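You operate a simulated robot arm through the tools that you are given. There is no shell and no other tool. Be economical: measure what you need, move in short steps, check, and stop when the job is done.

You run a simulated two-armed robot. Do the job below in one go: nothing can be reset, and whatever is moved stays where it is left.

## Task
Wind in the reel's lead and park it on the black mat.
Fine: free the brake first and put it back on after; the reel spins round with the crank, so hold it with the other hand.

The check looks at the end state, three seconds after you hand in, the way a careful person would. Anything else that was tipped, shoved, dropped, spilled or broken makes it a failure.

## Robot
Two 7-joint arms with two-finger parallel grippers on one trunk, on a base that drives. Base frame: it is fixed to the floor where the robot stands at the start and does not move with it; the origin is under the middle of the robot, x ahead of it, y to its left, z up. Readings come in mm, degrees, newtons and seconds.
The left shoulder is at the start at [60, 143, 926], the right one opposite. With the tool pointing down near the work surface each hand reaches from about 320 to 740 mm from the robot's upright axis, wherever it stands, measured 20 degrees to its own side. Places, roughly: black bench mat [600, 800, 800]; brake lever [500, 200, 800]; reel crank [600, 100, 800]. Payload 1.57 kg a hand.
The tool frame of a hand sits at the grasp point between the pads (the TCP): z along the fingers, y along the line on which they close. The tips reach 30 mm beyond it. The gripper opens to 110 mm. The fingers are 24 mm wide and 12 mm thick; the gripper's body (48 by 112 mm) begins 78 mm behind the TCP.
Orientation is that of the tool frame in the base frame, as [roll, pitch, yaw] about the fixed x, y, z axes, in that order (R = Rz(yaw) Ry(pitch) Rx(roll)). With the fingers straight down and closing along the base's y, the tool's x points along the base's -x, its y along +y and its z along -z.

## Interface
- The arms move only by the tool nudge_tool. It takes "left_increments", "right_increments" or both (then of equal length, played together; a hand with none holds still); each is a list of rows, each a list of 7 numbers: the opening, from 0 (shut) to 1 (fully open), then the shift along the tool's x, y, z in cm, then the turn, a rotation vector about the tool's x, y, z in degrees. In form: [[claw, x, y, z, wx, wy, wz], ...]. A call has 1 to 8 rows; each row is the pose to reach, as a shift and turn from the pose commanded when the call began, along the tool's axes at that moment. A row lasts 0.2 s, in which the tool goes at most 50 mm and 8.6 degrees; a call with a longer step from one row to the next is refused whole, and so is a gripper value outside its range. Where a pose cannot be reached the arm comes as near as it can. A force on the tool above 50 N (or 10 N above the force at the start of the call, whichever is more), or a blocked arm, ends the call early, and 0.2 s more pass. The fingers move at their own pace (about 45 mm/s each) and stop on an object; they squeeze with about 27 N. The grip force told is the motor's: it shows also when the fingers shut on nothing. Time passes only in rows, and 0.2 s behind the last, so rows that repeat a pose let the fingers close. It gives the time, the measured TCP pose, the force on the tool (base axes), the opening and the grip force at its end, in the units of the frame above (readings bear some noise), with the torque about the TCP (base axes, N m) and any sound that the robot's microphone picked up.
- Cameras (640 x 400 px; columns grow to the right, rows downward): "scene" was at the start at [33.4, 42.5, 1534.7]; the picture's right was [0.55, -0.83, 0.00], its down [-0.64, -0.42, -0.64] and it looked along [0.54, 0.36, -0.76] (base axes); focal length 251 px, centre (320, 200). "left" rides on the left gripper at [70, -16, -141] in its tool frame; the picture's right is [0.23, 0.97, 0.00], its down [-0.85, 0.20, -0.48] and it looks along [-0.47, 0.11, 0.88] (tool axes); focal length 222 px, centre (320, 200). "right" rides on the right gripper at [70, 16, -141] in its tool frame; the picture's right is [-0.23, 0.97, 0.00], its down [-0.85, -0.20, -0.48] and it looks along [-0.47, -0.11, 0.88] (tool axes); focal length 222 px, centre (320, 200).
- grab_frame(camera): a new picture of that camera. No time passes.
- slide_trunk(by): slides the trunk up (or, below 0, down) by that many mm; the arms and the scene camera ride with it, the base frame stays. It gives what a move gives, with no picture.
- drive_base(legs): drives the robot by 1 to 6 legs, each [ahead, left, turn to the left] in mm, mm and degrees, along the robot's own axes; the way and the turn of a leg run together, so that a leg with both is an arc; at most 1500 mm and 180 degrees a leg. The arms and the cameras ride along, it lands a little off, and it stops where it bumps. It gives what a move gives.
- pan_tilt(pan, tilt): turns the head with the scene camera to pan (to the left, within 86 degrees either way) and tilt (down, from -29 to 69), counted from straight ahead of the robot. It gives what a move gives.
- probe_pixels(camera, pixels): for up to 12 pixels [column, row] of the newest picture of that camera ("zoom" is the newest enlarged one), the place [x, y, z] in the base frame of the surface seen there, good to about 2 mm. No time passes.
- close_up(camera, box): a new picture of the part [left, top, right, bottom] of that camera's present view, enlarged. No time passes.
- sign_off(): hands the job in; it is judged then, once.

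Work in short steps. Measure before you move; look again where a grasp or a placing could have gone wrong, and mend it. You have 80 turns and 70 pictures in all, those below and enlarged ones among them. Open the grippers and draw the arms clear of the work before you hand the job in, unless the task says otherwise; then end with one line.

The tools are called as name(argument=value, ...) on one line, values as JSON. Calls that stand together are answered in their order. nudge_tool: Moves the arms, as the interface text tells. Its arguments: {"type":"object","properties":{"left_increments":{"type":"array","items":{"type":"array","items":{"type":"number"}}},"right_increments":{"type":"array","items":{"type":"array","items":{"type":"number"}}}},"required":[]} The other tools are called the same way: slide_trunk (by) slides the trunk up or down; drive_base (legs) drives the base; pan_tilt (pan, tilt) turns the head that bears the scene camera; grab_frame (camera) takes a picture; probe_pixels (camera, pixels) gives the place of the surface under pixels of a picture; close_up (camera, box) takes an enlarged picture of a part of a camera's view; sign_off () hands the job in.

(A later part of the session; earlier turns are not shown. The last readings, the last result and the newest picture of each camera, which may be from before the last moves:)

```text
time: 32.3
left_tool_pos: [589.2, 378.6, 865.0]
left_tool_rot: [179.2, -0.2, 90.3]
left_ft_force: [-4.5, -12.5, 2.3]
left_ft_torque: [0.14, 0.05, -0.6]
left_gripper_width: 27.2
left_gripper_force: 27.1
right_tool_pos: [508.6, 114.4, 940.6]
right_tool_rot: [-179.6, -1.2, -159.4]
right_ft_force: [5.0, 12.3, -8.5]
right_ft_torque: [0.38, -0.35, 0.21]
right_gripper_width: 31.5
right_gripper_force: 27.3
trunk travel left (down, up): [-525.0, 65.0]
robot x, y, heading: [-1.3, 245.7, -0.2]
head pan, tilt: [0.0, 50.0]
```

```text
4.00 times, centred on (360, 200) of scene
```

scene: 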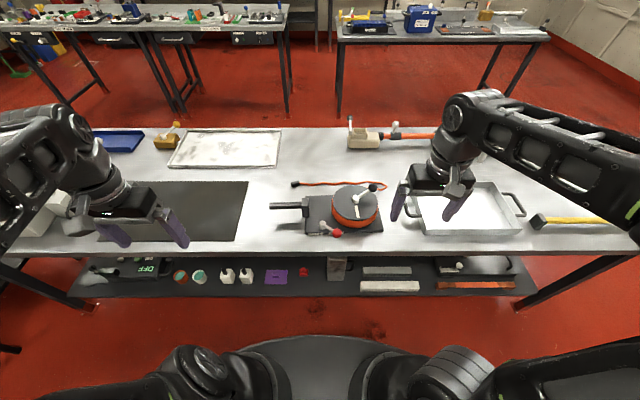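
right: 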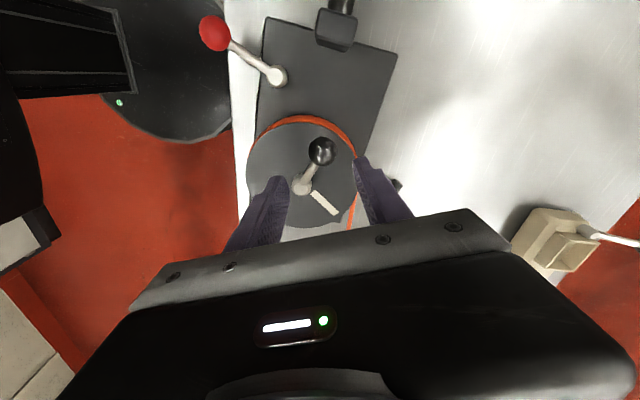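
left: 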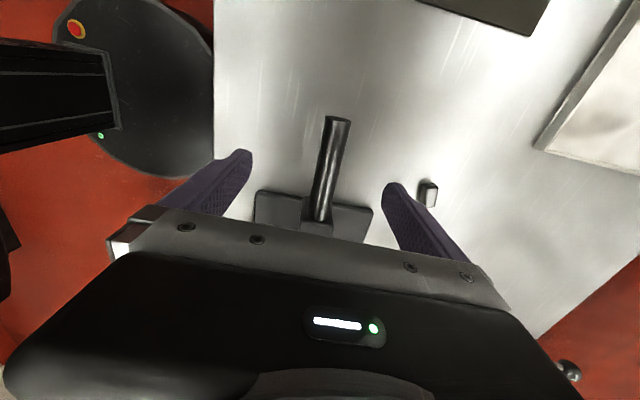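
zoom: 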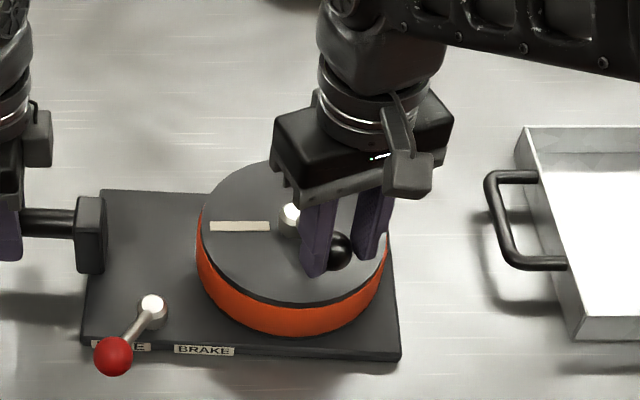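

The lead's tail is now hidden behind the right gripper. I let go and lift aside to see what is left.

nudge_tool(right_increments=[[0.5, 0, 0, 0, 0, 0, 0], [0.5, 0, 0, 0, 0, 0, 0], [0.5, 0, 0, -4, 0, 0, 0], [0.5, 0, 0, -8, 0, 0, 8], [0.5, 0, -4, -10, 0, 0, 16], [0.5, 0, -8, -12, 0, 0, 24], [0.5, 0, -12, -12, 0, 0, 32]])

close_up(camera="scene", box=[280, 150, 440, 250])

grab_frame(camera="right")

```text
time: 33.9
left_tool_pos: [588.9, 380.5, 865.3]
left_tool_rot: [179.3, -0.3, 90.3]
left_ft_force: [-0.4, -0.7, 0.0]
left_ft_torque: [0.43, 0.18, -0.59]
left_gripper_width: 26.3
left_gripper_force: 27.1
right_tool_pos: [552.5, 4.2, 1062.6]
right_tool_rot: [-179.1, -0.9, 168.4]
right_ft_force: [0.2, 0.3, -0.4]
right_ft_torque: [-0.02, -0.01, -0.03]
right_gripper_width: 54.8
right_gripper_force: 0.0
trunk travel left (down, up): [-525.0, 65.0]
robot x, y, heading: [0.7, 248.9, -0.1]
head pan, tilt: [0.0, 50.0]
```

```text
4.00 times, centred on (360, 200) of scene
```

zoom: 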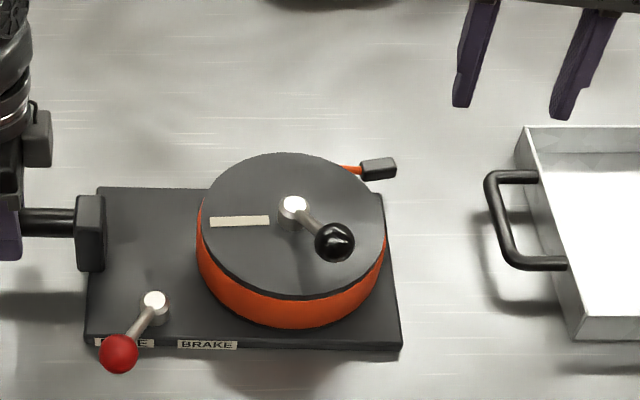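

```text
37 pictures are left
```

right: 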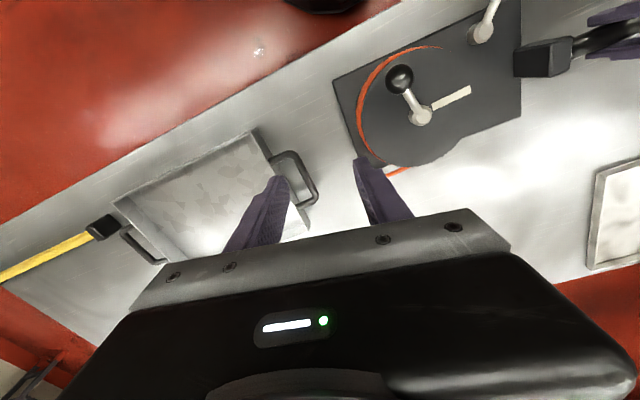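

About 50 mm of lead remains (connector at (378,168)). I measure knob, hub and the lead from here.

probe_pixels(camera="zoom", pixels=[[335, 242], [335, 234], [294, 204], [378, 166], [348, 168], [386, 215], [200, 225], [240, 220], [396, 345], [88, 335], [154, 298], [118, 345]])

```text
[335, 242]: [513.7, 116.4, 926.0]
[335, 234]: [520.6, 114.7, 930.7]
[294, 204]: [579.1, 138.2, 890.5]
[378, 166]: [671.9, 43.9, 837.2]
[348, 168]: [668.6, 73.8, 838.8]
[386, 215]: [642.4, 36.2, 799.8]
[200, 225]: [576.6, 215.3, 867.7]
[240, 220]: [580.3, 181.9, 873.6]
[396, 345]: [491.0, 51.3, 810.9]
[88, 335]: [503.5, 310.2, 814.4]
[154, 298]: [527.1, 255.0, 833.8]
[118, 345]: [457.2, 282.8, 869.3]
```

Knob centre ≈ (522,114,915), hub ≈ (578,140), crank angle ≈ 204°. I move the right hand above the knob with yaw ≈204.

nudge_tool(right_increments=[[0.5, 1, 2, 1, 0, 0, -7.2], [0.5, 2, 4, 2, 0, 0, -14.4], [0.5, 3.1, 6.1, 3.5, 0, 0, -21.6], [0.5, 4.2, 8.2, 4.6, 0, 0, -28.8], [0.5, 5.2, 10.2, 5.8, 0, 0, -36]])

grab_frame(camera="right")

```text
time: 35.1
left_tool_pos: [590.4, 380.8, 864.9]
left_tool_rot: [179.3, -0.3, 90.3]
left_ft_force: [-1.8, -0.1, -0.2]
left_ft_torque: [-0.38, 0.11, -0.7]
left_gripper_width: 26.3
left_gripper_force: 27.2
right_tool_pos: [521.8, 114.4, 1004.3]
right_tool_rot: [-179.9, -1.2, -155.5]
right_ft_force: [0.8, 0.0, 0.1]
right_ft_torque: [-0.02, 0.0, -0.01]
right_gripper_width: 55.1
right_gripper_force: 0.0
trunk travel left (down, up): [-525.0, 65.0]
robot x, y, heading: [-0.2, 256.1, -0.3]
head pan, tilt: [0.0, 50.0]
```

```text
36 pictures are left
```

right: 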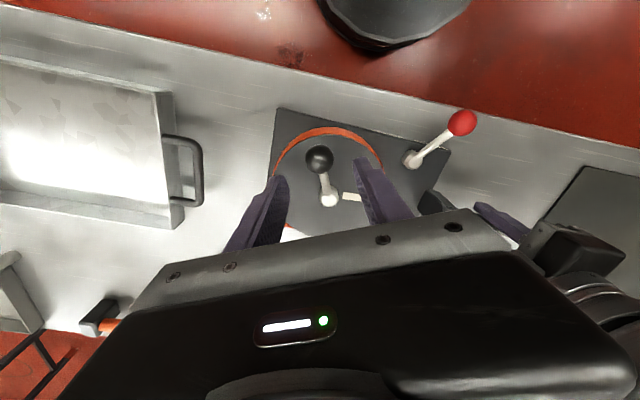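

The knob sits centred at (319,159). I lower and close on it.

nudge_tool(right_increments=[[0.5, 0, 0, 3.5, 0, 0, 0], [0.5, 0, 0, 6.5, 0, 0, 0], [0, 0, 0, 6.5, 0, 0, 0], [0, 0, 0, 6.5, 0, 0, 0], [0, 0, 0, 6.5, 0, 0, 0], [0, 0, 0, 6.5, 0, 0, 0]])

```text
time: 36.5
left_tool_pos: [590.1, 381.2, 865.0]
left_tool_rot: [179.4, -0.4, 90.3]
left_ft_force: [-2.9, 5.1, -0.3]
left_ft_torque: [-0.3, 0.08, -0.78]
left_gripper_width: 26.3
left_gripper_force: 27.3
right_tool_pos: [520.9, 112.9, 939.7]
right_tool_rot: [-179.7, -1.2, -155.6]
right_ft_force: [2.7, -5.4, 0.1]
right_ft_torque: [0.03, -0.36, -0.33]
right_gripper_width: 31.5
right_gripper_force: 27.2
trunk travel left (down, up): [-525.0, 65.0]
robot x, y, heading: [-2.6, 253.7, -0.2]
head pan, tilt: [0.0, 50.0]
```

Held. I wind 48° more, then check the connector.

nudge_tool(right_increments=[[0, -0.16, -1.24, 0, 0, 0, -7], [0, -0.57, -2.43, 0, 0, 0, -14], [0, -1.21, -3.5, 0, 0, 0, -21], [0, -2.07, -4.42, 0, 0, 0, -28]])

close_up(camera="scene", box=[280, 150, 440, 250])

```text
time: 37.5
left_tool_pos: [587.5, 379.6, 866.0]
left_tool_rot: [179.1, -0.1, 90.3]
left_ft_force: [2.4, -13.0, -0.2]
left_ft_torque: [-0.33, -0.04, 0.76]
left_gripper_width: 26.1
left_gripper_force: 27.6
right_tool_pos: [555.5, 82.2, 939.4]
right_tool_rot: [179.7, -1.1, -127.4]
right_ft_force: [-5.1, 12.2, 6.8]
right_ft_torque: [0.22, 0.37, -0.14]
right_gripper_width: 31.7
right_gripper_force: 27.1
trunk travel left (down, up): [-525.0, 65.0]
robot x, y, heading: [2.2, 251.1, -0.4]
head pan, tilt: [0.0, 50.0]
```

```text
4.00 times, centred on (360, 200) of scene
```

zoom: 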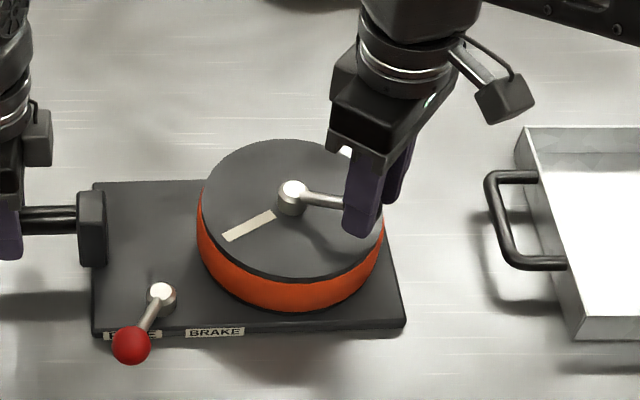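

The connector is hidden from above by the gripper; I look with the right wrist camera.

grab_frame(camera="right")

grab_frame(camera="left")

```text
34 pictures are left
```

right: 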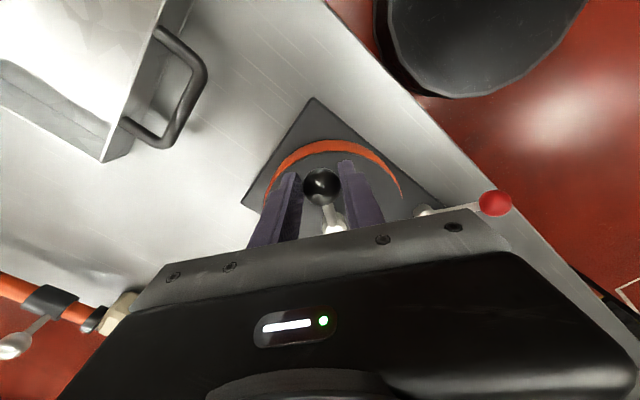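

```text
33 pictures are left
```

left: 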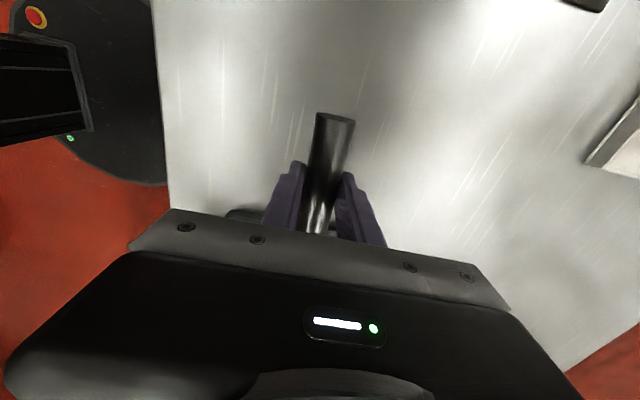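

Not visible from either. I release and lift aside again to look.

nudge_tool(right_increments=[[0.5, 0, 0, 0, 0, 0, 0], [0.5, 0, 0, 0, 0, 0, 0], [0.5, 0, 0, -4, 0, 0, 0], [0.5, 0, 0, -8, 0, 0, 0], [0.5, 4, 0, -9, 0, 0, 8], [0.5, 8, 0, -10, 0, 0, 16], [0.5, 11, 0, -10, 0, 0, 24]])

close_up(camera="scene", box=[280, 150, 440, 250])

```text
time: 39.1
left_tool_pos: [589.7, 380.0, 865.1]
left_tool_rot: [179.2, -0.4, 90.4]
left_ft_force: [-0.1, 1.6, 3.4]
left_ft_torque: [0.13, -0.23, 0.67]
left_gripper_width: 26.0
left_gripper_force: 27.1
right_tool_pos: [489.7, -5.0, 1040.2]
right_tool_rot: [-179.9, -1.3, -151.7]
right_ft_force: [-0.2, 0.3, -0.1]
right_ft_torque: [0.01, 0.02, -0.01]
right_gripper_width: 55.1
right_gripper_force: 0.1
trunk travel left (down, up): [-525.0, 65.0]
robot x, y, heading: [4.1, 253.1, -0.4]
head pan, tilt: [0.0, 50.0]
```

```text
4.00 times, centred on (360, 200) of scene
```

zoom: 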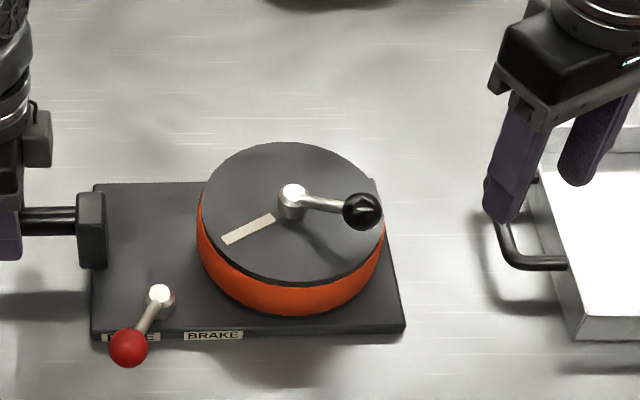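

The connector is now at or behind the drum's rim near (372,182). I zoom there.

close_up(camera="scene", box=[348, 180, 388, 205])

```text
16.00 times, centred on (368, 192) of scene
```

zoom: 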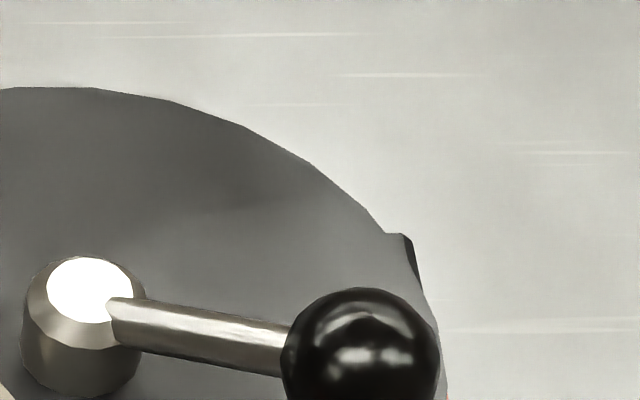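

A corner of the connector peeks out at (405,243). I measure it against the hub and knob.

probe_pixels(camera="zoom", pixels=[[408, 245], [411, 258], [404, 240], [90, 285], [360, 330], [345, 345], [300, 170]])

```text
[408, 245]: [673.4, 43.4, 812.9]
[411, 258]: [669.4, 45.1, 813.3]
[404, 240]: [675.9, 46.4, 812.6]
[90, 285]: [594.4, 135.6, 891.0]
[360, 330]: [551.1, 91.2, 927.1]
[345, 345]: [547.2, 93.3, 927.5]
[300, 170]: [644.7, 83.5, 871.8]
```

That corner is the plate's, so the connector is fully behind the drum. I move the right hand over the back with yaw ≈110 to see it.

nudge_tool(right_increments=[[0.5, -2.8, 0, -1, 0, 0, 8.5], [0.5, -5.6, 0, -2, 0, 0, 17], [0.5, -8.4, 0, -2, 0, 0, 25.5], [0.5, -11.2, 0, -2, 0, 0, 34], [0.5, -14, 0, -2, 0, 0, 42.5], [0.5, -16.8, 0, -2, 0, 0, 51], [0.5, -19.6, -0.1, -2, 0, 0, 59.5], [0.5, -22.4, -0.3, -2, 0, 0, 68]])

nudge_tool(right_increments=[[0.5, 0, 0, 0, 0, 0, 8], [0.5, 0, 0, 0, 0, 0, 16], [0.5, 0, 0, 0, 0, 0, 24]])

grab_frame(camera="right")

```text
time: 40.9
left_tool_pos: [588.2, 382.6, 865.2]
left_tool_rot: [179.3, -0.3, 90.2]
left_ft_force: [-4.0, 4.9, 4.9]
left_ft_torque: [-0.76, 0.07, -0.72]
left_gripper_width: 25.1
left_gripper_force: 27.7
right_tool_pos: [548.9, 81.3, 1090.1]
right_tool_rot: [176.5, -1.7, 146.8]
right_ft_force: [-1.3, 1.1, -0.7]
right_ft_torque: [-0.01, 0.01, -0.03]
right_gripper_width: 55.2
right_gripper_force: 0.0
right hand out of reach, approached as far as the arm can: row 4, 5, 6, 7, 8
trunk travel left (down, up): [-525.0, 65.0]
robot x, y, heading: [-1.3, 256.9, -0.4]
head pan, tilt: [0.0, 50.0]
```

```text
time: 41.7
left_tool_pos: [589.0, 379.6, 864.6]
left_tool_rot: [179.3, -0.3, 90.3]
left_ft_force: [-0.4, -0.3, -0.5]
left_ft_torque: [-0.02, -0.03, 0.37]
left_gripper_width: 25.3
left_gripper_force: 27.0
right_tool_pos: [553.1, 78.5, 1088.8]
right_tool_rot: [177.4, -3.0, 122.7]
right_ft_force: [-0.3, 1.0, -0.7]
right_ft_torque: [-0.02, -0.01, -0.01]
right_gripper_width: 55.1
right_gripper_force: 0.0
trunk travel left (down, up): [-525.0, 65.0]
robot x, y, heading: [2.7, 252.9, -0.2]
head pan, tilt: [0.0, 50.0]
```

```text
30 pictures are left
```

right: 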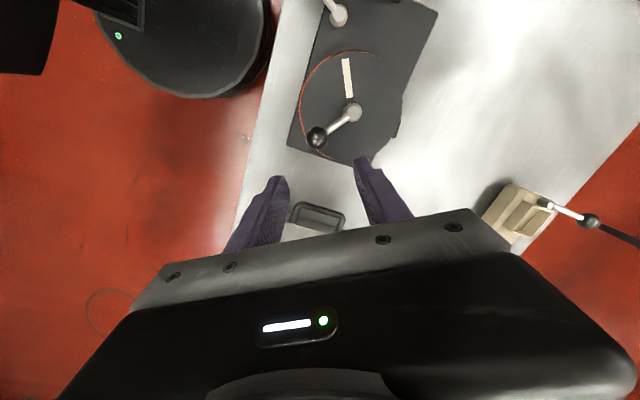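

The pose fell short but the view helps: something juts from the drum's back at (400,130). I enlarge it.

close_up(camera="right", box=[320, 75, 448, 155])

```text
5.00 times, centred on (384, 115) of right
```

zoom: 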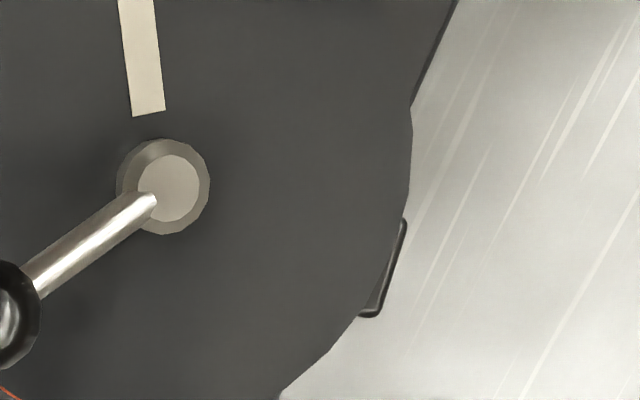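

The connector sits flush at the drum's tangent point: the lead is wound in. Next, the brake: I view the lever from the scene camera.

close_up(camera="scene", box=[260, 165, 420, 265])

probe_pixels(camera="zoom", pixels=[[240, 231], [209, 286], [209, 280], [225, 258], [222, 276], [290, 276]])

```text
4.00 times, centred on (340, 215) of scene
```

zoom: 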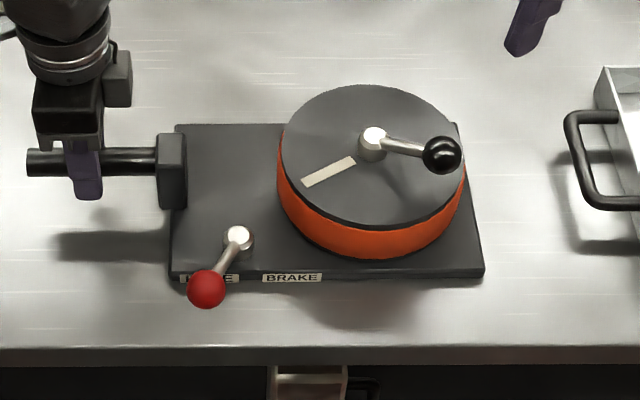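

```text
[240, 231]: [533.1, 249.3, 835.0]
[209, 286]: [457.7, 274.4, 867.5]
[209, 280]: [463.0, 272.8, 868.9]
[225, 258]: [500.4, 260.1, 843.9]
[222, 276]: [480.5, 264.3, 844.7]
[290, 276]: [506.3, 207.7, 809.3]
```

Pivot ≈ (531,250), ball centre ≈ (465,275,856), lever angle 159°. I bring the right hand above the ball at yaw ≈159, levelling the tilt.

nudge_tool(right_increments=[[0.6, 3.5, 0.5, 1, 2.6, -3, -6], [0.6, 7, 1, 2.5, 2.6, -3, -12], [0.6, 10.5, 1.5, 4, 2.6, -3, -18], [0.6, 14, 2, 5.5, 2.6, -3, -24], [0.6, 17.6, 2.6, 7, 2.6, -3, -30], [0.6, 21.3, 3.2, 8, 2.6, -3, -36]])

grab_frame(camera="right")

```text
time: 43.1
left_tool_pos: [590.3, 381.3, 865.0]
left_tool_rot: [179.2, -0.3, 90.3]
left_ft_force: [-0.8, 2.5, 0.7]
left_ft_torque: [-0.59, 0.02, -0.42]
left_gripper_width: 25.6
left_gripper_force: 26.7
right_tool_pos: [463.7, 283.9, 1021.6]
right_tool_rot: [179.5, 1.0, 158.8]
right_ft_force: [-0.4, -0.4, 0.5]
right_ft_torque: [0.0, 0.02, 0.02]
right_gripper_width: 65.9
right_gripper_force: 0.1
trunk travel left (down, up): [-525.0, 65.0]
robot x, y, heading: [5.5, 259.1, -0.1]
head pan, tilt: [0.0, 50.0]
```

```text
27 pictures are left
```

right: 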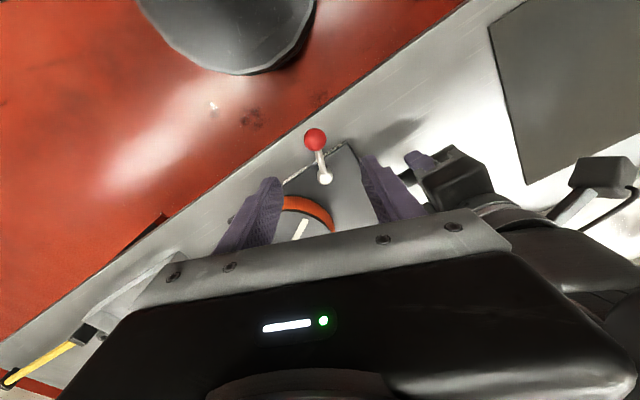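

The lever is aligned; I measure the ball from here before lowering.

probe_pixels(camera="right", pixels=[[315, 138], [316, 130], [325, 177]])

```text
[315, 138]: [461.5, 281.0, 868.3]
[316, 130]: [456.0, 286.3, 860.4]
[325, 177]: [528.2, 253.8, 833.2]
```

Ball centre ≈ (464,279,855). I lower straddling it and close.

nudge_tool(right_increments=[[0.6, -0.2, -0.45, 4.5, 0, 0, 0], [0.6, -0.2, -0.45, 9, 0, 0, 0], [0.6, -0.2, -0.45, 13, 0, 0, 0], [0.6, -0.2, -0.45, 16, 0, 0, 0], [0, -0.2, -0.45, 16, 0, 0, 0], [0, -0.2, -0.45, 16, 0, 0, 0], [0, -0.2, -0.45, 16, 0, 0, 0], [0, -0.2, -0.45, 16, 0, 0, 0]])

```text
time: 44.9
left_tool_pos: [590.2, 381.7, 864.4]
left_tool_rot: [179.3, -0.4, 90.3]
left_ft_force: [1.7, 3.4, -0.1]
left_ft_torque: [-0.28, -0.01, -0.71]
left_gripper_width: 25.6
left_gripper_force: 27.1
right_tool_pos: [469.2, 276.2, 862.3]
right_tool_rot: [179.6, 1.0, 158.7]
right_ft_force: [-3.3, -5.7, -1.1]
right_ft_torque: [-0.12, -0.01, -0.04]
right_gripper_width: 30.9
right_gripper_force: 27.6
trunk travel left (down, up): [-525.0, 65.0]
robot x, y, heading: [-0.8, 253.5, -0.2]
head pan, tilt: [0.0, 50.0]
```

Gripped. I swing the lever back counter-clockwise about its pivot towards BRAKE (about 60°).

nudge_tool(right_increments=[[0, -0.06, -0.92, 0, 0, 0, -8], [0, -0.26, -1.82, 0, 0, 0, -16], [0, -0.57, -2.68, 0, 0, 0, -24], [0, -1.0, -3.5, 0, 0, 0, -32], [0, -1.54, -4.24, 0, 0, 0, -40], [0, -2.18, -4.9, 0, 0, 0, -48], [0, -2.91, -5.47, 0, 0, 0, -56], [0, -3.4, -5.77, 0, 0, 0, -61]])

close_up(camera="scene", box=[260, 165, 420, 265])

```text
time: 46.7
left_tool_pos: [589.1, 381.6, 865.6]
left_tool_rot: [179.3, -0.3, 90.4]
left_ft_force: [6.4, 0.5, -0.2]
left_ft_torque: [-0.25, -0.04, 0.85]
left_gripper_width: 25.5
left_gripper_force: 27.0
right_tool_pos: [478.9, 210.4, 862.0]
right_tool_rot: [-179.4, 0.8, -140.2]
right_ft_force: [-7.7, -1.9, -0.4]
right_ft_torque: [0.02, 0.06, -0.16]
right_gripper_width: 30.9
right_gripper_force: 26.5
trunk travel left (down, up): [-525.0, 65.0]
robot x, y, heading: [1.5, 251.0, -0.6]
head pan, tilt: [0.0, 50.0]
```

```text
4.00 times, centred on (340, 215) of scene
```

zoom: 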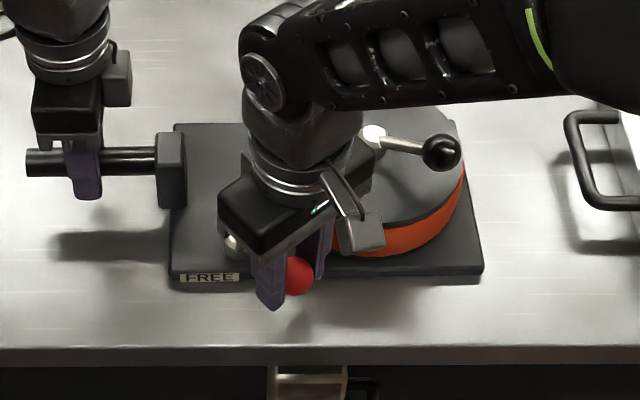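

The lever is back near its first angle (≈219°). I nudge on gently to feel the stop.

nudge_tool(right_increments=[[0, -0.02, -0.35, 0, 0, 0, -3], [0, -0.04, -0.7, 0, 0, 0, -6], [0, -0.09, -1.05, 0, 0, 0, -9]])

```text
time: 47.5
left_tool_pos: [588.6, 380.4, 866.4]
left_tool_rot: [179.3, -0.3, 90.2]
left_ft_force: [1.7, -5.5, 1.6]
left_ft_torque: [-0.05, 0.02, 0.78]
left_gripper_width: 26.9
left_gripper_force: 27.4
right_tool_pos: [489.8, 203.8, 861.9]
right_tool_rot: [-179.3, 0.9, -131.1]
right_ft_force: [-3.8, 3.6, 0.3]
right_ft_torque: [0.11, 0.01, -0.27]
right_gripper_width: 30.9
right_gripper_force: 27.2
trunk travel left (down, up): [-525.0, 65.0]
robot x, y, heading: [0.2, 255.1, -0.4]
head pan, tilt: [0.0, 50.0]
```

The handle stirred a little, so the stop is reached. I release, lift and look.

nudge_tool(right_increments=[[0.5, 0, 0, 0, 0, 0, 0], [0.5, 0, 0, 0, 0, 0, 0], [0.5, 0, 0, -4, 0, 0, 0], [0.5, 0, 0, -8, 0, 0, 0], [0.5, 0, 0, -12, 0, 0, 8], [0.5, 0, -4, -15, 0, 0, 16], [0.5, 0, -8, -18, 0, 0, 24], [0.5, 3, -12, -18, 0, 0, 32]])

nudge_tool(right_increments=[[0.5, 0, -4.5, 0, 0, 0, 8], [0.5, 0, -9, 0, 0, 0, 16], [0.5, 0, -13, 0, 0, 0, 17]])

close_up(camera="scene", box=[260, 165, 420, 265])

```text
time: 49.3
left_tool_pos: [589.6, 380.2, 865.7]
left_tool_rot: [179.3, -0.5, 90.3]
left_ft_force: [1.1, -0.2, 3.7]
left_ft_torque: [0.72, 0.03, 0.56]
left_gripper_width: 26.7
left_gripper_force: 27.3
right_tool_pos: [555.6, 100.3, 1044.6]
right_tool_rot: [-179.9, 1.2, -163.4]
right_ft_force: [0.3, 1.4, -0.6]
right_ft_torque: [0.0, -0.02, -0.01]
right_gripper_width: 55.0
right_gripper_force: 0.1
trunk travel left (down, up): [-525.0, 65.0]
robot x, y, heading: [1.6, 255.0, -0.1]
head pan, tilt: [0.0, 50.0]
```

```text
time: 50.1
left_tool_pos: [590.6, 380.0, 866.0]
left_tool_rot: [179.4, -0.4, 90.4]
left_ft_force: [3.4, 0.7, 0.0]
left_ft_torque: [0.43, 0.21, 0.56]
left_gripper_width: 26.3
left_gripper_force: 27.2
right_tool_pos: [590.8, -22.5, 1045.3]
right_tool_rot: [179.8, 1.2, 179.7]
right_ft_force: [0.8, 1.1, -0.4]
right_ft_torque: [0.0, 0.0, -0.03]
right_gripper_width: 55.0
right_gripper_force: 0.1
trunk travel left (down, up): [-525.0, 65.0]
robot x, y, heading: [0.3, 253.4, -0.4]
head pan, tilt: [0.0, 50.0]
```

```text
4.00 times, centred on (340, 215) of scene
```

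zoom: 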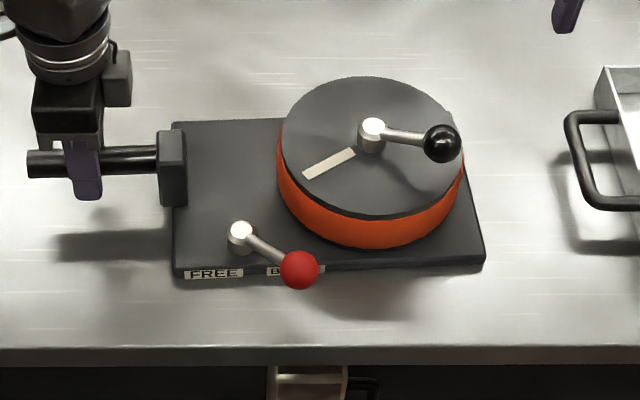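

Brake is back on (ball over BRAKE, as at first). Now I weigh the reel by lifting the handle 12 mm with the left hand.

nudge_tool(left_increments=[[0, 0, 0, -0.4, 0, 0, 0], [0, 0, 0, -0.8, 0, 0, 0], [0, 0, 0, -1.2, 0, 0, 0], [0, 0, 0, -1.2, 0, 0, 0]])

close_up(camera="scene", box=[260, 165, 420, 265])

```text
time: 51.1
left_tool_pos: [588.9, 379.5, 877.4]
left_tool_rot: [179.3, -0.3, 90.2]
left_ft_force: [0.0, -0.1, -4.2]
left_ft_torque: [0.23, -0.03, 0.4]
left_gripper_width: 25.4
left_gripper_force: 27.2
right_tool_pos: [590.4, -22.8, 1043.1]
right_tool_rot: [179.8, 1.2, 179.7]
right_ft_force: [0.0, -1.0, -0.7]
right_ft_torque: [0.0, -0.03, -0.01]
right_gripper_width: 55.3
right_gripper_force: 0.0
trunk travel left (down, up): [-525.0, 65.0]
robot x, y, heading: [1.4, 253.5, -0.3]
head pan, tilt: [0.0, 50.0]
```

```text
4.00 times, centred on (340, 215) of scene
```

zoom: 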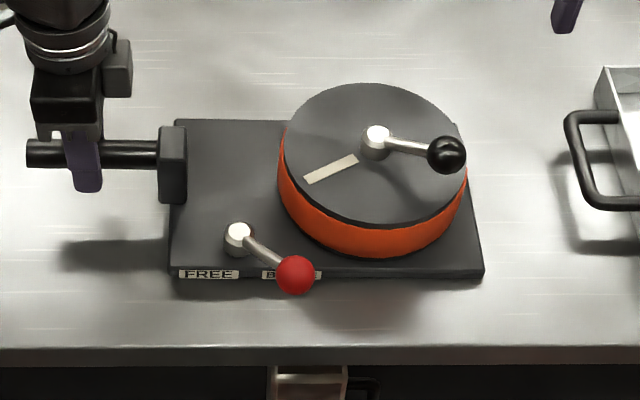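

About 4 N at the handle, so roughly 1.2 kg in all: too much lever arm for one hand. I lower it and lift with both hands: left on the handle, right on the crank hub. I measure the hub.

nudge_tool(left_increments=[[0, 0, 0, 0.6, 0, 0, 0], [0, 0, 0, 1.2, 0, 0, 0], [0, 0, 0, 1.2, 0, 0, 0]])

close_up(camera="scene", box=[330, 180, 394, 220])

probe_pixels(camera="zoom", pixels=[[175, 62], [165, 72], [190, 65], [150, 90], [190, 115], [175, 135], [330, 120], [260, 95], [80, 170], [140, 180]])

```text
time: 51.9
left_tool_pos: [590.0, 381.0, 866.7]
left_tool_rot: [179.1, -0.3, 90.3]
left_ft_force: [-3.8, 4.5, 7.4]
left_ft_torque: [0.01, 0.06, -0.64]
left_gripper_width: 25.5
left_gripper_force: 26.6
right_tool_pos: [589.8, -21.9, 1044.8]
right_tool_rot: [179.8, 1.3, 179.8]
right_ft_force: [-0.4, 0.6, 0.7]
right_ft_torque: [0.02, 0.01, 0.0]
right_gripper_width: 54.8
right_gripper_force: 0.1
trunk travel left (down, up): [-525.0, 65.0]
robot x, y, heading: [-2.0, 251.6, -0.3]
head pan, tilt: [0.0, 50.0]
```

```text
10.00 times, centred on (362, 200) of scene
```

zoom: 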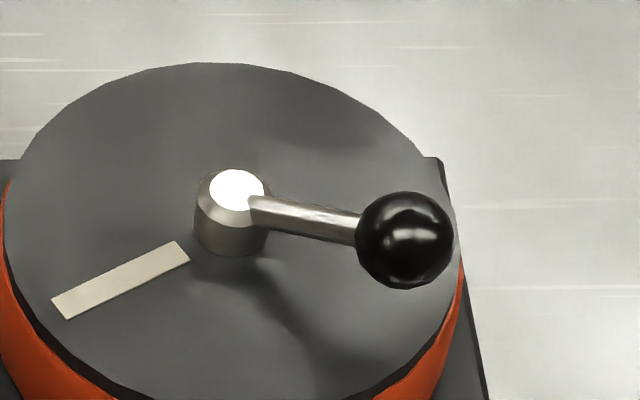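

```text
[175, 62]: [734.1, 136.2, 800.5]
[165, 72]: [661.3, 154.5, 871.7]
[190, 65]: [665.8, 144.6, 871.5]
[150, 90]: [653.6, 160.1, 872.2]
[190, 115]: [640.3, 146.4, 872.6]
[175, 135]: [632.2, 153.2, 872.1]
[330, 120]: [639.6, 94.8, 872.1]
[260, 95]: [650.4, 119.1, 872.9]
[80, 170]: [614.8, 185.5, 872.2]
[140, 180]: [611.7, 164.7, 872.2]
```

I now probe the hub and knob in this picture: hub cap (236,190), hub base (230,250), knob (405,240).

probe_pixels(camera="zoom", pixels=[[236, 188], [222, 190], [252, 190], [230, 250], [200, 225], [262, 235], [405, 240], [405, 225], [300, 215]])

```text
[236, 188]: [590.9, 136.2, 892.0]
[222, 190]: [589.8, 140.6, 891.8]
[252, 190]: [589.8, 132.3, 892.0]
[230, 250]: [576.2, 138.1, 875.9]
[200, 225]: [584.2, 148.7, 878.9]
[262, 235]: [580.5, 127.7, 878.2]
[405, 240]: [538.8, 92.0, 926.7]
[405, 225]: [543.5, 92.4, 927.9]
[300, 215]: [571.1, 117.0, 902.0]
```

Hub centre ≈ (589,137), radius ≈12, z 872–892; crank arm points at 229°. I bring the right hand above it at yaw 229 (closing across the arm).

nudge_tool(right_increments=[[0.5, 0, 2.6, 0, 0, 0, -8.2], [0.5, 0, 5.3, 0, 0, 0, -16.4], [0.5, 0, 8, 1, 0, 0, -24.6], [0.5, 0, 10.6, 2, 0, 0, -32.8], [0.5, 0, 13.3, 4, 0, 0, -41], [0.5, 0.1, 15.9, 6, 0, 0, -49]])

grab_frame(camera="right")

```text
time: 53.3
left_tool_pos: [590.1, 380.8, 865.7]
left_tool_rot: [179.2, -0.2, 90.3]
left_ft_force: [-0.5, 7.2, 13.3]
left_ft_torque: [-0.51, 0.06, -0.59]
left_gripper_width: 25.4
left_gripper_force: 27.1
right_tool_pos: [593.6, 137.5, 985.5]
right_tool_rot: [-179.1, 0.9, -131.1]
right_ft_force: [0.6, -0.3, 0.6]
right_ft_torque: [-0.02, 0.0, 0.01]
right_gripper_width: 55.3
right_gripper_force: 0.0
trunk travel left (down, up): [-525.0, 65.0]
robot x, y, heading: [-0.2, 258.4, -0.5]
head pan, tilt: [0.0, 50.0]
```

```text
22 pictures are left
```

right: 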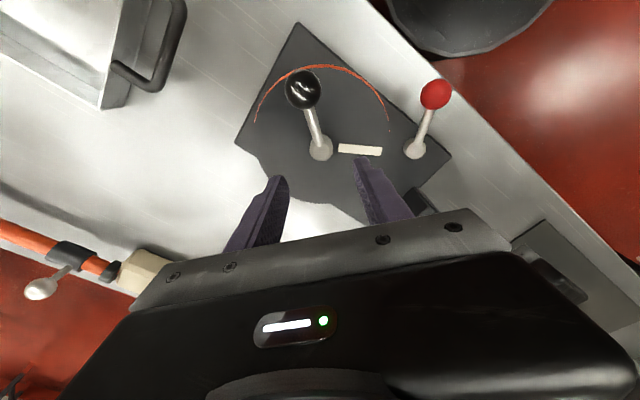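

Hub at (320,148), arm running up between the fingers. I check its place from here.

probe_pixels(camera="right", pixels=[[321, 149], [310, 150], [331, 152], [303, 88]])

```text
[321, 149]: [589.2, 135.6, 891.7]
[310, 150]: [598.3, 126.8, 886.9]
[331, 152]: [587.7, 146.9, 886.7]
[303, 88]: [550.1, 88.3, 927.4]
```

Hub ≈ (591,137). I lower to TCP z≈907 (tips just above the drum top) and close on the hub.

nudge_tool(right_increments=[[0.5, 0.2, 0.16, 4, 0, 0, 0], [0.5, 0.2, 0.16, 7, 0, 0, 0], [0.5, 0.2, 0.16, 7.9, 0, 0, 0], [0, 0.2, 0.16, 7.9, 0, 0, 0], [0, 0.2, 0.16, 7.9, 0, 0, 0], [0, 0.2, 0.16, 7.9, 0, 0, 0], [0, 0.2, 0.16, 7.9, 0, 0, 0]])

close_up(camera="scene", box=[260, 165, 420, 265])

```text
time: 54.9
left_tool_pos: [590.0, 381.0, 865.3]
left_tool_rot: [179.2, -0.4, 90.3]
left_ft_force: [4.0, 0.8, 8.5]
left_ft_torque: [0.19, -0.03, 0.76]
left_gripper_width: 25.2
left_gripper_force: 26.9
right_tool_pos: [590.8, 136.0, 904.8]
right_tool_rot: [-179.4, 0.8, -131.2]
right_ft_force: [-6.7, 2.1, 1.3]
right_ft_torque: [0.2, 0.22, 0.15]
right_gripper_width: 10.8
right_gripper_force: 25.4
trunk travel left (down, up): [-525.0, 65.0]
robot x, y, heading: [-2.9, 250.8, -0.5]
head pan, tilt: [0.0, 50.0]
```

```text
4.00 times, centred on (340, 215) of scene
```

zoom: 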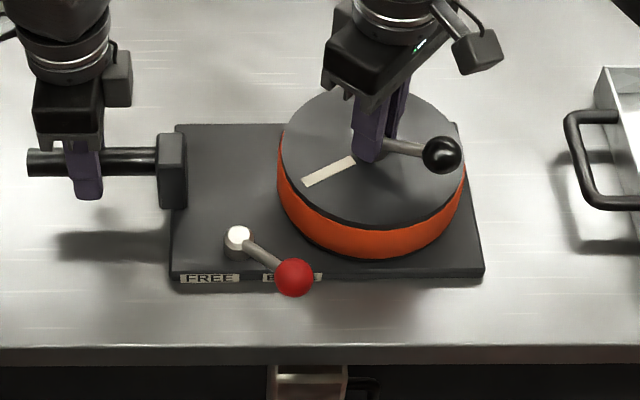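

The fingers closed on the crank arm at its root (10.8 mm), a sound hold for lifting. I lift both hands together 15 mm and read the loads.

nudge_tool(left_increments=[[0, 0, 0, -0.3, 0, 0, 0], [0, 0, 0, -0.6, 0, 0, 0], [0, 0, 0, -0.9, 0, 0, 0], [0, 0, 0, -1.2, 0, 0, 0], [0, 0, 0, -1.5, 0, 0, 0], [0, 0, 0, -1.5, 0, 0, 0]], right_increments=[[0, 0, 0, -0.3, 0, 0, 0], [0, 0, 0, -0.6, 0, 0, 0], [0, 0, 0, -0.9, 0, 0, 0], [0, 0, 0, -1.2, 0, 0, 0], [0, 0, 0, -1.5, 0, 0, 0], [0, 0, 0, -1.5, 0, 0, 0]])

close_up(camera="scene", box=[260, 165, 420, 265])

```text
time: 56.3
left_tool_pos: [590.1, 379.0, 877.8]
left_tool_rot: [179.4, -0.3, 90.3]
left_ft_force: [2.6, -3.4, 0.4]
left_ft_torque: [-0.39, -0.06, 0.67]
left_gripper_width: 25.4
left_gripper_force: 26.9
right_tool_pos: [592.0, 135.2, 918.6]
right_tool_rot: [-179.2, 1.0, -131.2]
right_ft_force: [-3.9, 3.0, -9.9]
right_ft_torque: [0.15, 0.16, 0.11]
right_gripper_width: 10.8
right_gripper_force: 26.7
trunk travel left (down, up): [-525.0, 65.0]
robot x, y, heading: [1.0, 251.1, -0.3]
head pan, tilt: [0.0, 50.0]
```

```text
4.00 times, centred on (340, 215) of scene
```

zoom: 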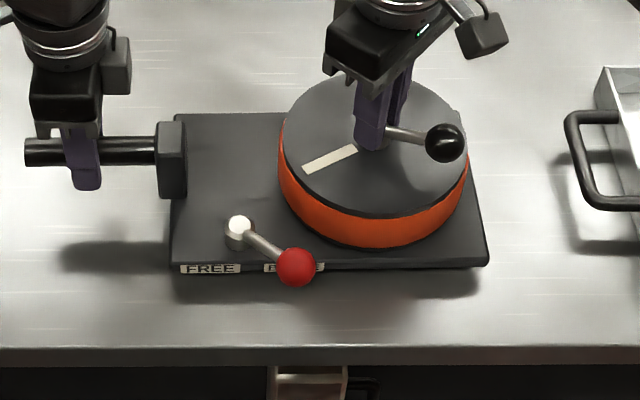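

Lifted clear (10 N on the right hand). I raise 20 mm more, and turn the head left to check the way over the mat.

nudge_tool(left_increments=[[0, 0, 0, -0.5, 0, 0, 0], [0, 0, 0, -1, 0, 0, 0], [0, 0, 0, -1.5, 0, 0, 0], [0, 0, 0, -2, 0, 0, 0]], right_increments=[[0, 0, 0, -0.5, 0, 0, 0], [0, 0, 0, -1, 0, 0, 0], [0, 0, 0, -1.5, 0, 0, 0], [0, 0, 0, -2, 0, 0, 0]])

pan_tilt(pan=40, tilt=45)

grab_frame(camera="scene")

```text
time: 57.3
left_tool_pos: [589.0, 380.5, 899.2]
left_tool_rot: [179.5, -0.3, 90.3]
left_ft_force: [4.0, -9.7, -2.3]
left_ft_torque: [0.22, 0.07, 0.72]
left_gripper_width: 25.7
left_gripper_force: 26.7
right_tool_pos: [591.8, 134.8, 939.4]
right_tool_rot: [-179.3, 0.9, -131.3]
right_ft_force: [-3.7, 9.5, -7.0]
right_ft_torque: [0.39, -0.04, 0.05]
right_gripper_width: 10.5
right_gripper_force: 27.5
trunk travel left (down, up): [-525.0, 65.0]
robot x, y, heading: [-0.2, 250.3, -0.4]
head pan, tilt: [0.0, 50.0]
```

```text
time: 58.3
left_tool_pos: [589.0, 381.5, 899.9]
left_tool_rot: [179.3, -0.3, 90.2]
left_ft_force: [3.3, -14.2, -3.0]
left_ft_torque: [0.43, 0.11, 0.61]
left_gripper_width: 25.5
left_gripper_force: 27.1
right_tool_pos: [591.3, 136.5, 939.3]
right_tool_rot: [-179.4, 0.9, -131.2]
right_ft_force: [-3.4, 12.8, -7.2]
right_ft_torque: [0.45, -0.07, 0.04]
right_gripper_width: 10.7
right_gripper_force: 27.2
trunk travel left (down, up): [-525.0, 65.0]
robot x, y, heading: [0.6, 254.0, -0.3]
head pan, tilt: [40.0, 45.0]
```

```text
19 pictures are left
```

scene: 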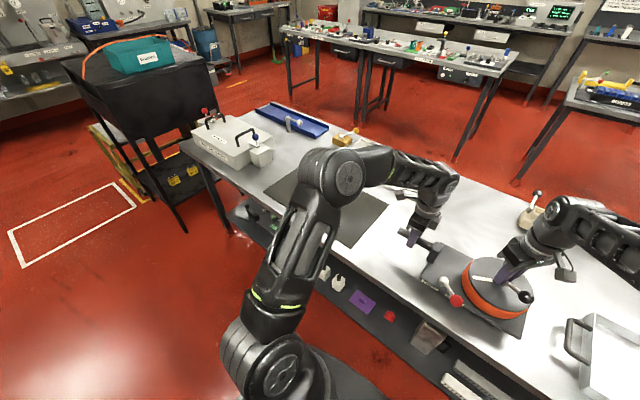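

The way looks clear; the white machine stands at (245,140) and the cart farther left. I measure mat corners, white machine and the left elbow for clearance.

probe_pixels(camera="scene", pixels=[[268, 195], [385, 207], [350, 246], [312, 152], [245, 172], [262, 155], [330, 180], [275, 350], [195, 145], [285, 180], [400, 140], [170, 130]])

```text
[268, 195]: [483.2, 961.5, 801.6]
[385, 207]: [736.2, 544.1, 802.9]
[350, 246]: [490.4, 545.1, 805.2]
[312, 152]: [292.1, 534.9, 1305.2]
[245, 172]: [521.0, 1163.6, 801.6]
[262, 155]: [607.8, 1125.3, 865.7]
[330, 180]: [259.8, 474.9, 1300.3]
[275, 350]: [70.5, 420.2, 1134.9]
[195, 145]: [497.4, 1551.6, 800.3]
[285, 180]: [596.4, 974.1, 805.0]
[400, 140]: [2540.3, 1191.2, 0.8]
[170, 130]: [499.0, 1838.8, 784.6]
```

The mat spans about x 490–740, y 530–970. I drive left 515 mm, which centres the reel with its handle on the mat; elbow and hands stay clear of everything.

drive_base(legs=[[0, 250, 0], [0, 265, 0]])

pan_tilt(pan=0, tilt=50)

grab_frame(camera="scene")

```text
time: 61.6
left_tool_pos: [591.1, 885.8, 900.3]
left_tool_rot: [179.3, -0.2, 90.5]
left_ft_force: [2.9, -16.3, 2.4]
left_ft_torque: [-0.43, -0.09, 0.61]
left_gripper_width: 25.3
left_gripper_force: 26.9
right_tool_pos: [594.0, 640.7, 938.9]
right_tool_rot: [-179.3, 0.8, -131.1]
right_ft_force: [-2.0, 16.3, -12.2]
right_ft_torque: [0.27, 0.16, -0.06]
right_gripper_width: 10.5
right_gripper_force: 26.9
trunk travel left (down, up): [-525.0, 65.0]
robot x, y, heading: [4.0, 756.9, -0.4]
head pan, tilt: [40.0, 45.0]
```

```text
time: 62.7
left_tool_pos: [591.7, 884.1, 900.2]
left_tool_rot: [179.3, -0.2, 90.4]
left_ft_force: [3.1, -0.7, -2.6]
left_ft_torque: [0.19, -0.01, 0.8]
left_gripper_width: 25.2
left_gripper_force: 27.2
right_tool_pos: [595.0, 640.3, 938.7]
right_tool_rot: [-179.3, 0.7, -131.1]
right_ft_force: [-2.8, 0.4, -8.4]
right_ft_torque: [0.04, 0.09, 0.06]
right_gripper_width: 10.8
right_gripper_force: 27.2
trunk travel left (down, up): [-525.0, 65.0]
robot x, y, heading: [5.5, 755.0, -0.3]
head pan, tilt: [0.0, 50.0]
```

```text
18 pictures are left
```

scene: 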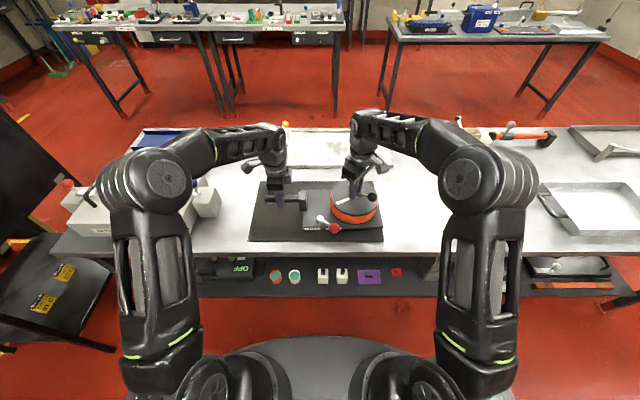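

The reel hangs over the mat. I zoom in and measure the mat edges and the plate.

close_up(camera="scene", box=[240, 160, 400, 260])

probe_pixels(camera="zoom", pixels=[[44, 320], [555, 322], [105, 100], [540, 150], [80, 200], [550, 280], [250, 265], [540, 270], [150, 152], [105, 160], [555, 200], [40, 280]])

```text
4.00 times, centred on (320, 210) of scene
```

zoom: 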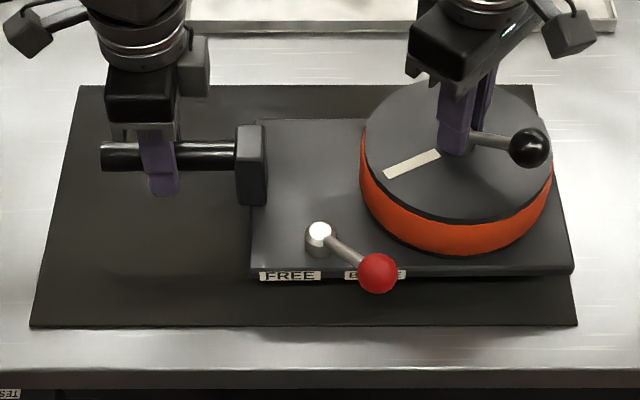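

```text
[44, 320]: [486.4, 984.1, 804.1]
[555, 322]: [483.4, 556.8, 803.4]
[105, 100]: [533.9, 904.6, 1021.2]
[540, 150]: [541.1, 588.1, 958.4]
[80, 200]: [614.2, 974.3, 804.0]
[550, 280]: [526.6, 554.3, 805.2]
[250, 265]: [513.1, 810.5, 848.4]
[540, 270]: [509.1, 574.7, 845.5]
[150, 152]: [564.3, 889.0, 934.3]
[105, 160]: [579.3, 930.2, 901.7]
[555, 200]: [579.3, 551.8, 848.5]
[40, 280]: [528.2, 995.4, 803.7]
```

Mat is x 482–740, y 537–1000; plate y 547–810. I shift both hands together +22 mm in x and +35 mm in y to centre it.

nudge_tool(left_increments=[[0, 0.7, 0.44, 0, 0, 0, 0], [0, 1.4, 0.88, 0, 0, 0, 0], [0, 2.1, 1.32, 0, 0, 0, 0], [0, 2.8, 1.76, 0, 0, 0, 0], [0, 3.5, 2.2, 0, 0, 0, 0], [0, 3.5, 2.2, 0, 0, 0, 0]], right_increments=[[0, -0.82, 0.13, 0, 0, 0, 0], [0, -1.64, 0.26, 0, 0, 0, 0], [0, -2.45, 0.38, 0, 0, 0, 0], [0, -3.27, 0.51, 0, 0, 0, 0], [0, -4.09, 0.64, 0, 0, 0, 0], [0, -4.09, 0.64, 0, 0, 0, 0]])

nudge_tool(left_increments=[[0, 0, 0, 0.5, 0, 0, 0], [0, 0, 0, 1, 0, 0, 0], [0, 0, 0, 1.5, 0, 0, 0], [0, 0, 0, 2, 0, 0, 0], [0, 0, 0, 2.4, 0, 0, 0]], right_increments=[[0, 0, 0, 0.5, 0, 0, 0], [0, 0, 0, 1, 0, 0, 0], [0, 0, 0, 1.5, 0, 0, 0], [0, 0, 0, 2, 0, 0, 0], [0, 0, 0, 2.4, 0, 0, 0]])

close_up(camera="scene", box=[240, 160, 400, 260])

```text
time: 64.1
left_tool_pos: [612.6, 919.3, 901.1]
left_tool_rot: [179.4, -0.3, 90.5]
left_ft_force: [2.5, -0.6, 2.2]
left_ft_torque: [-0.62, -0.11, 0.56]
left_gripper_width: 25.4
left_gripper_force: 27.1
right_tool_pos: [615.0, 675.2, 939.2]
right_tool_rot: [-179.3, 0.8, -131.1]
right_ft_force: [-2.2, 0.8, -11.7]
right_ft_torque: [-0.13, 0.12, 0.0]
right_gripper_width: 10.7
right_gripper_force: 27.0
trunk travel left (down, up): [-525.0, 65.0]
robot x, y, heading: [-0.9, 755.1, -0.1]
head pan, tilt: [0.0, 50.0]
```

```text
time: 65.3
left_tool_pos: [612.5, 919.7, 877.5]
left_tool_rot: [179.3, -0.1, 90.3]
left_ft_force: [3.3, -3.5, 0.2]
left_ft_torque: [-0.35, -0.18, 0.78]
left_gripper_width: 25.7
left_gripper_force: 26.7
right_tool_pos: [616.7, 673.9, 916.4]
right_tool_rot: [-179.2, 0.8, -131.2]
right_ft_force: [-3.6, 3.0, -10.0]
right_ft_torque: [-0.06, 0.23, 0.05]
right_gripper_width: 10.8
right_gripper_force: 27.7
trunk travel left (down, up): [-525.0, 65.0]
robot x, y, heading: [5.3, 757.1, -0.2]
head pan, tilt: [0.0, 50.0]
```

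```text
4.00 times, centred on (320, 210) of scene
```

zoom: 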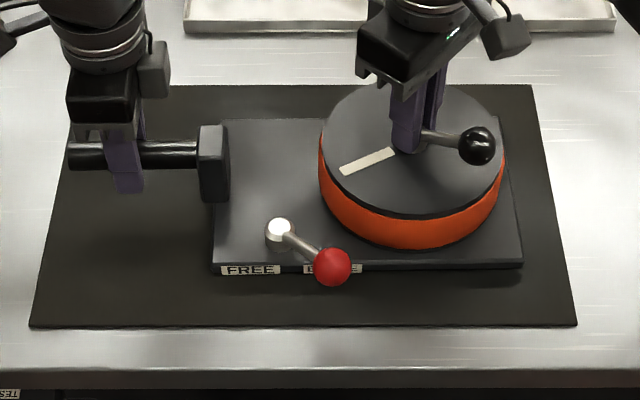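

Well centred. About 8 mm left to go; I lower in small steps until the loads vanish.

nudge_tool(left_increments=[[0, 0, 0, 0.3, 0, 0, 0], [0, 0, 0, 0.6, 0, 0, 0], [0, 0, 0, 0.8, 0, 0, 0], [0, 0, 0, 0.9, 0, 0, 0], [0, 0, 0, 0.9, 0, 0, 0]], right_increments=[[0, 0, 0, 0.3, 0, 0, 0], [0, 0, 0, 0.6, 0, 0, 0], [0, 0, 0, 0.8, 0, 0, 0], [0, 0, 0, 0.9, 0, 0, 0], [0, 0, 0, 0.9, 0, 0, 0]])

```text
time: 66.5
left_tool_pos: [613.3, 919.3, 870.0]
left_tool_rot: [179.1, -0.3, 90.4]
left_ft_force: [3.6, -4.6, 10.8]
left_ft_torque: [0.13, 0.04, 0.69]
left_gripper_width: 25.5
left_gripper_force: 27.2
right_tool_pos: [616.0, 675.6, 909.4]
right_tool_rot: [-179.1, 1.2, -131.1]
right_ft_force: [2.5, 6.4, 3.2]
right_ft_torque: [-0.37, 0.43, -0.03]
right_gripper_width: 10.8
right_gripper_force: 26.9
trunk travel left (down, up): [-525.0, 65.0]
robot x, y, heading: [5.3, 755.8, -0.2]
head pan, tilt: [0.0, 50.0]
```

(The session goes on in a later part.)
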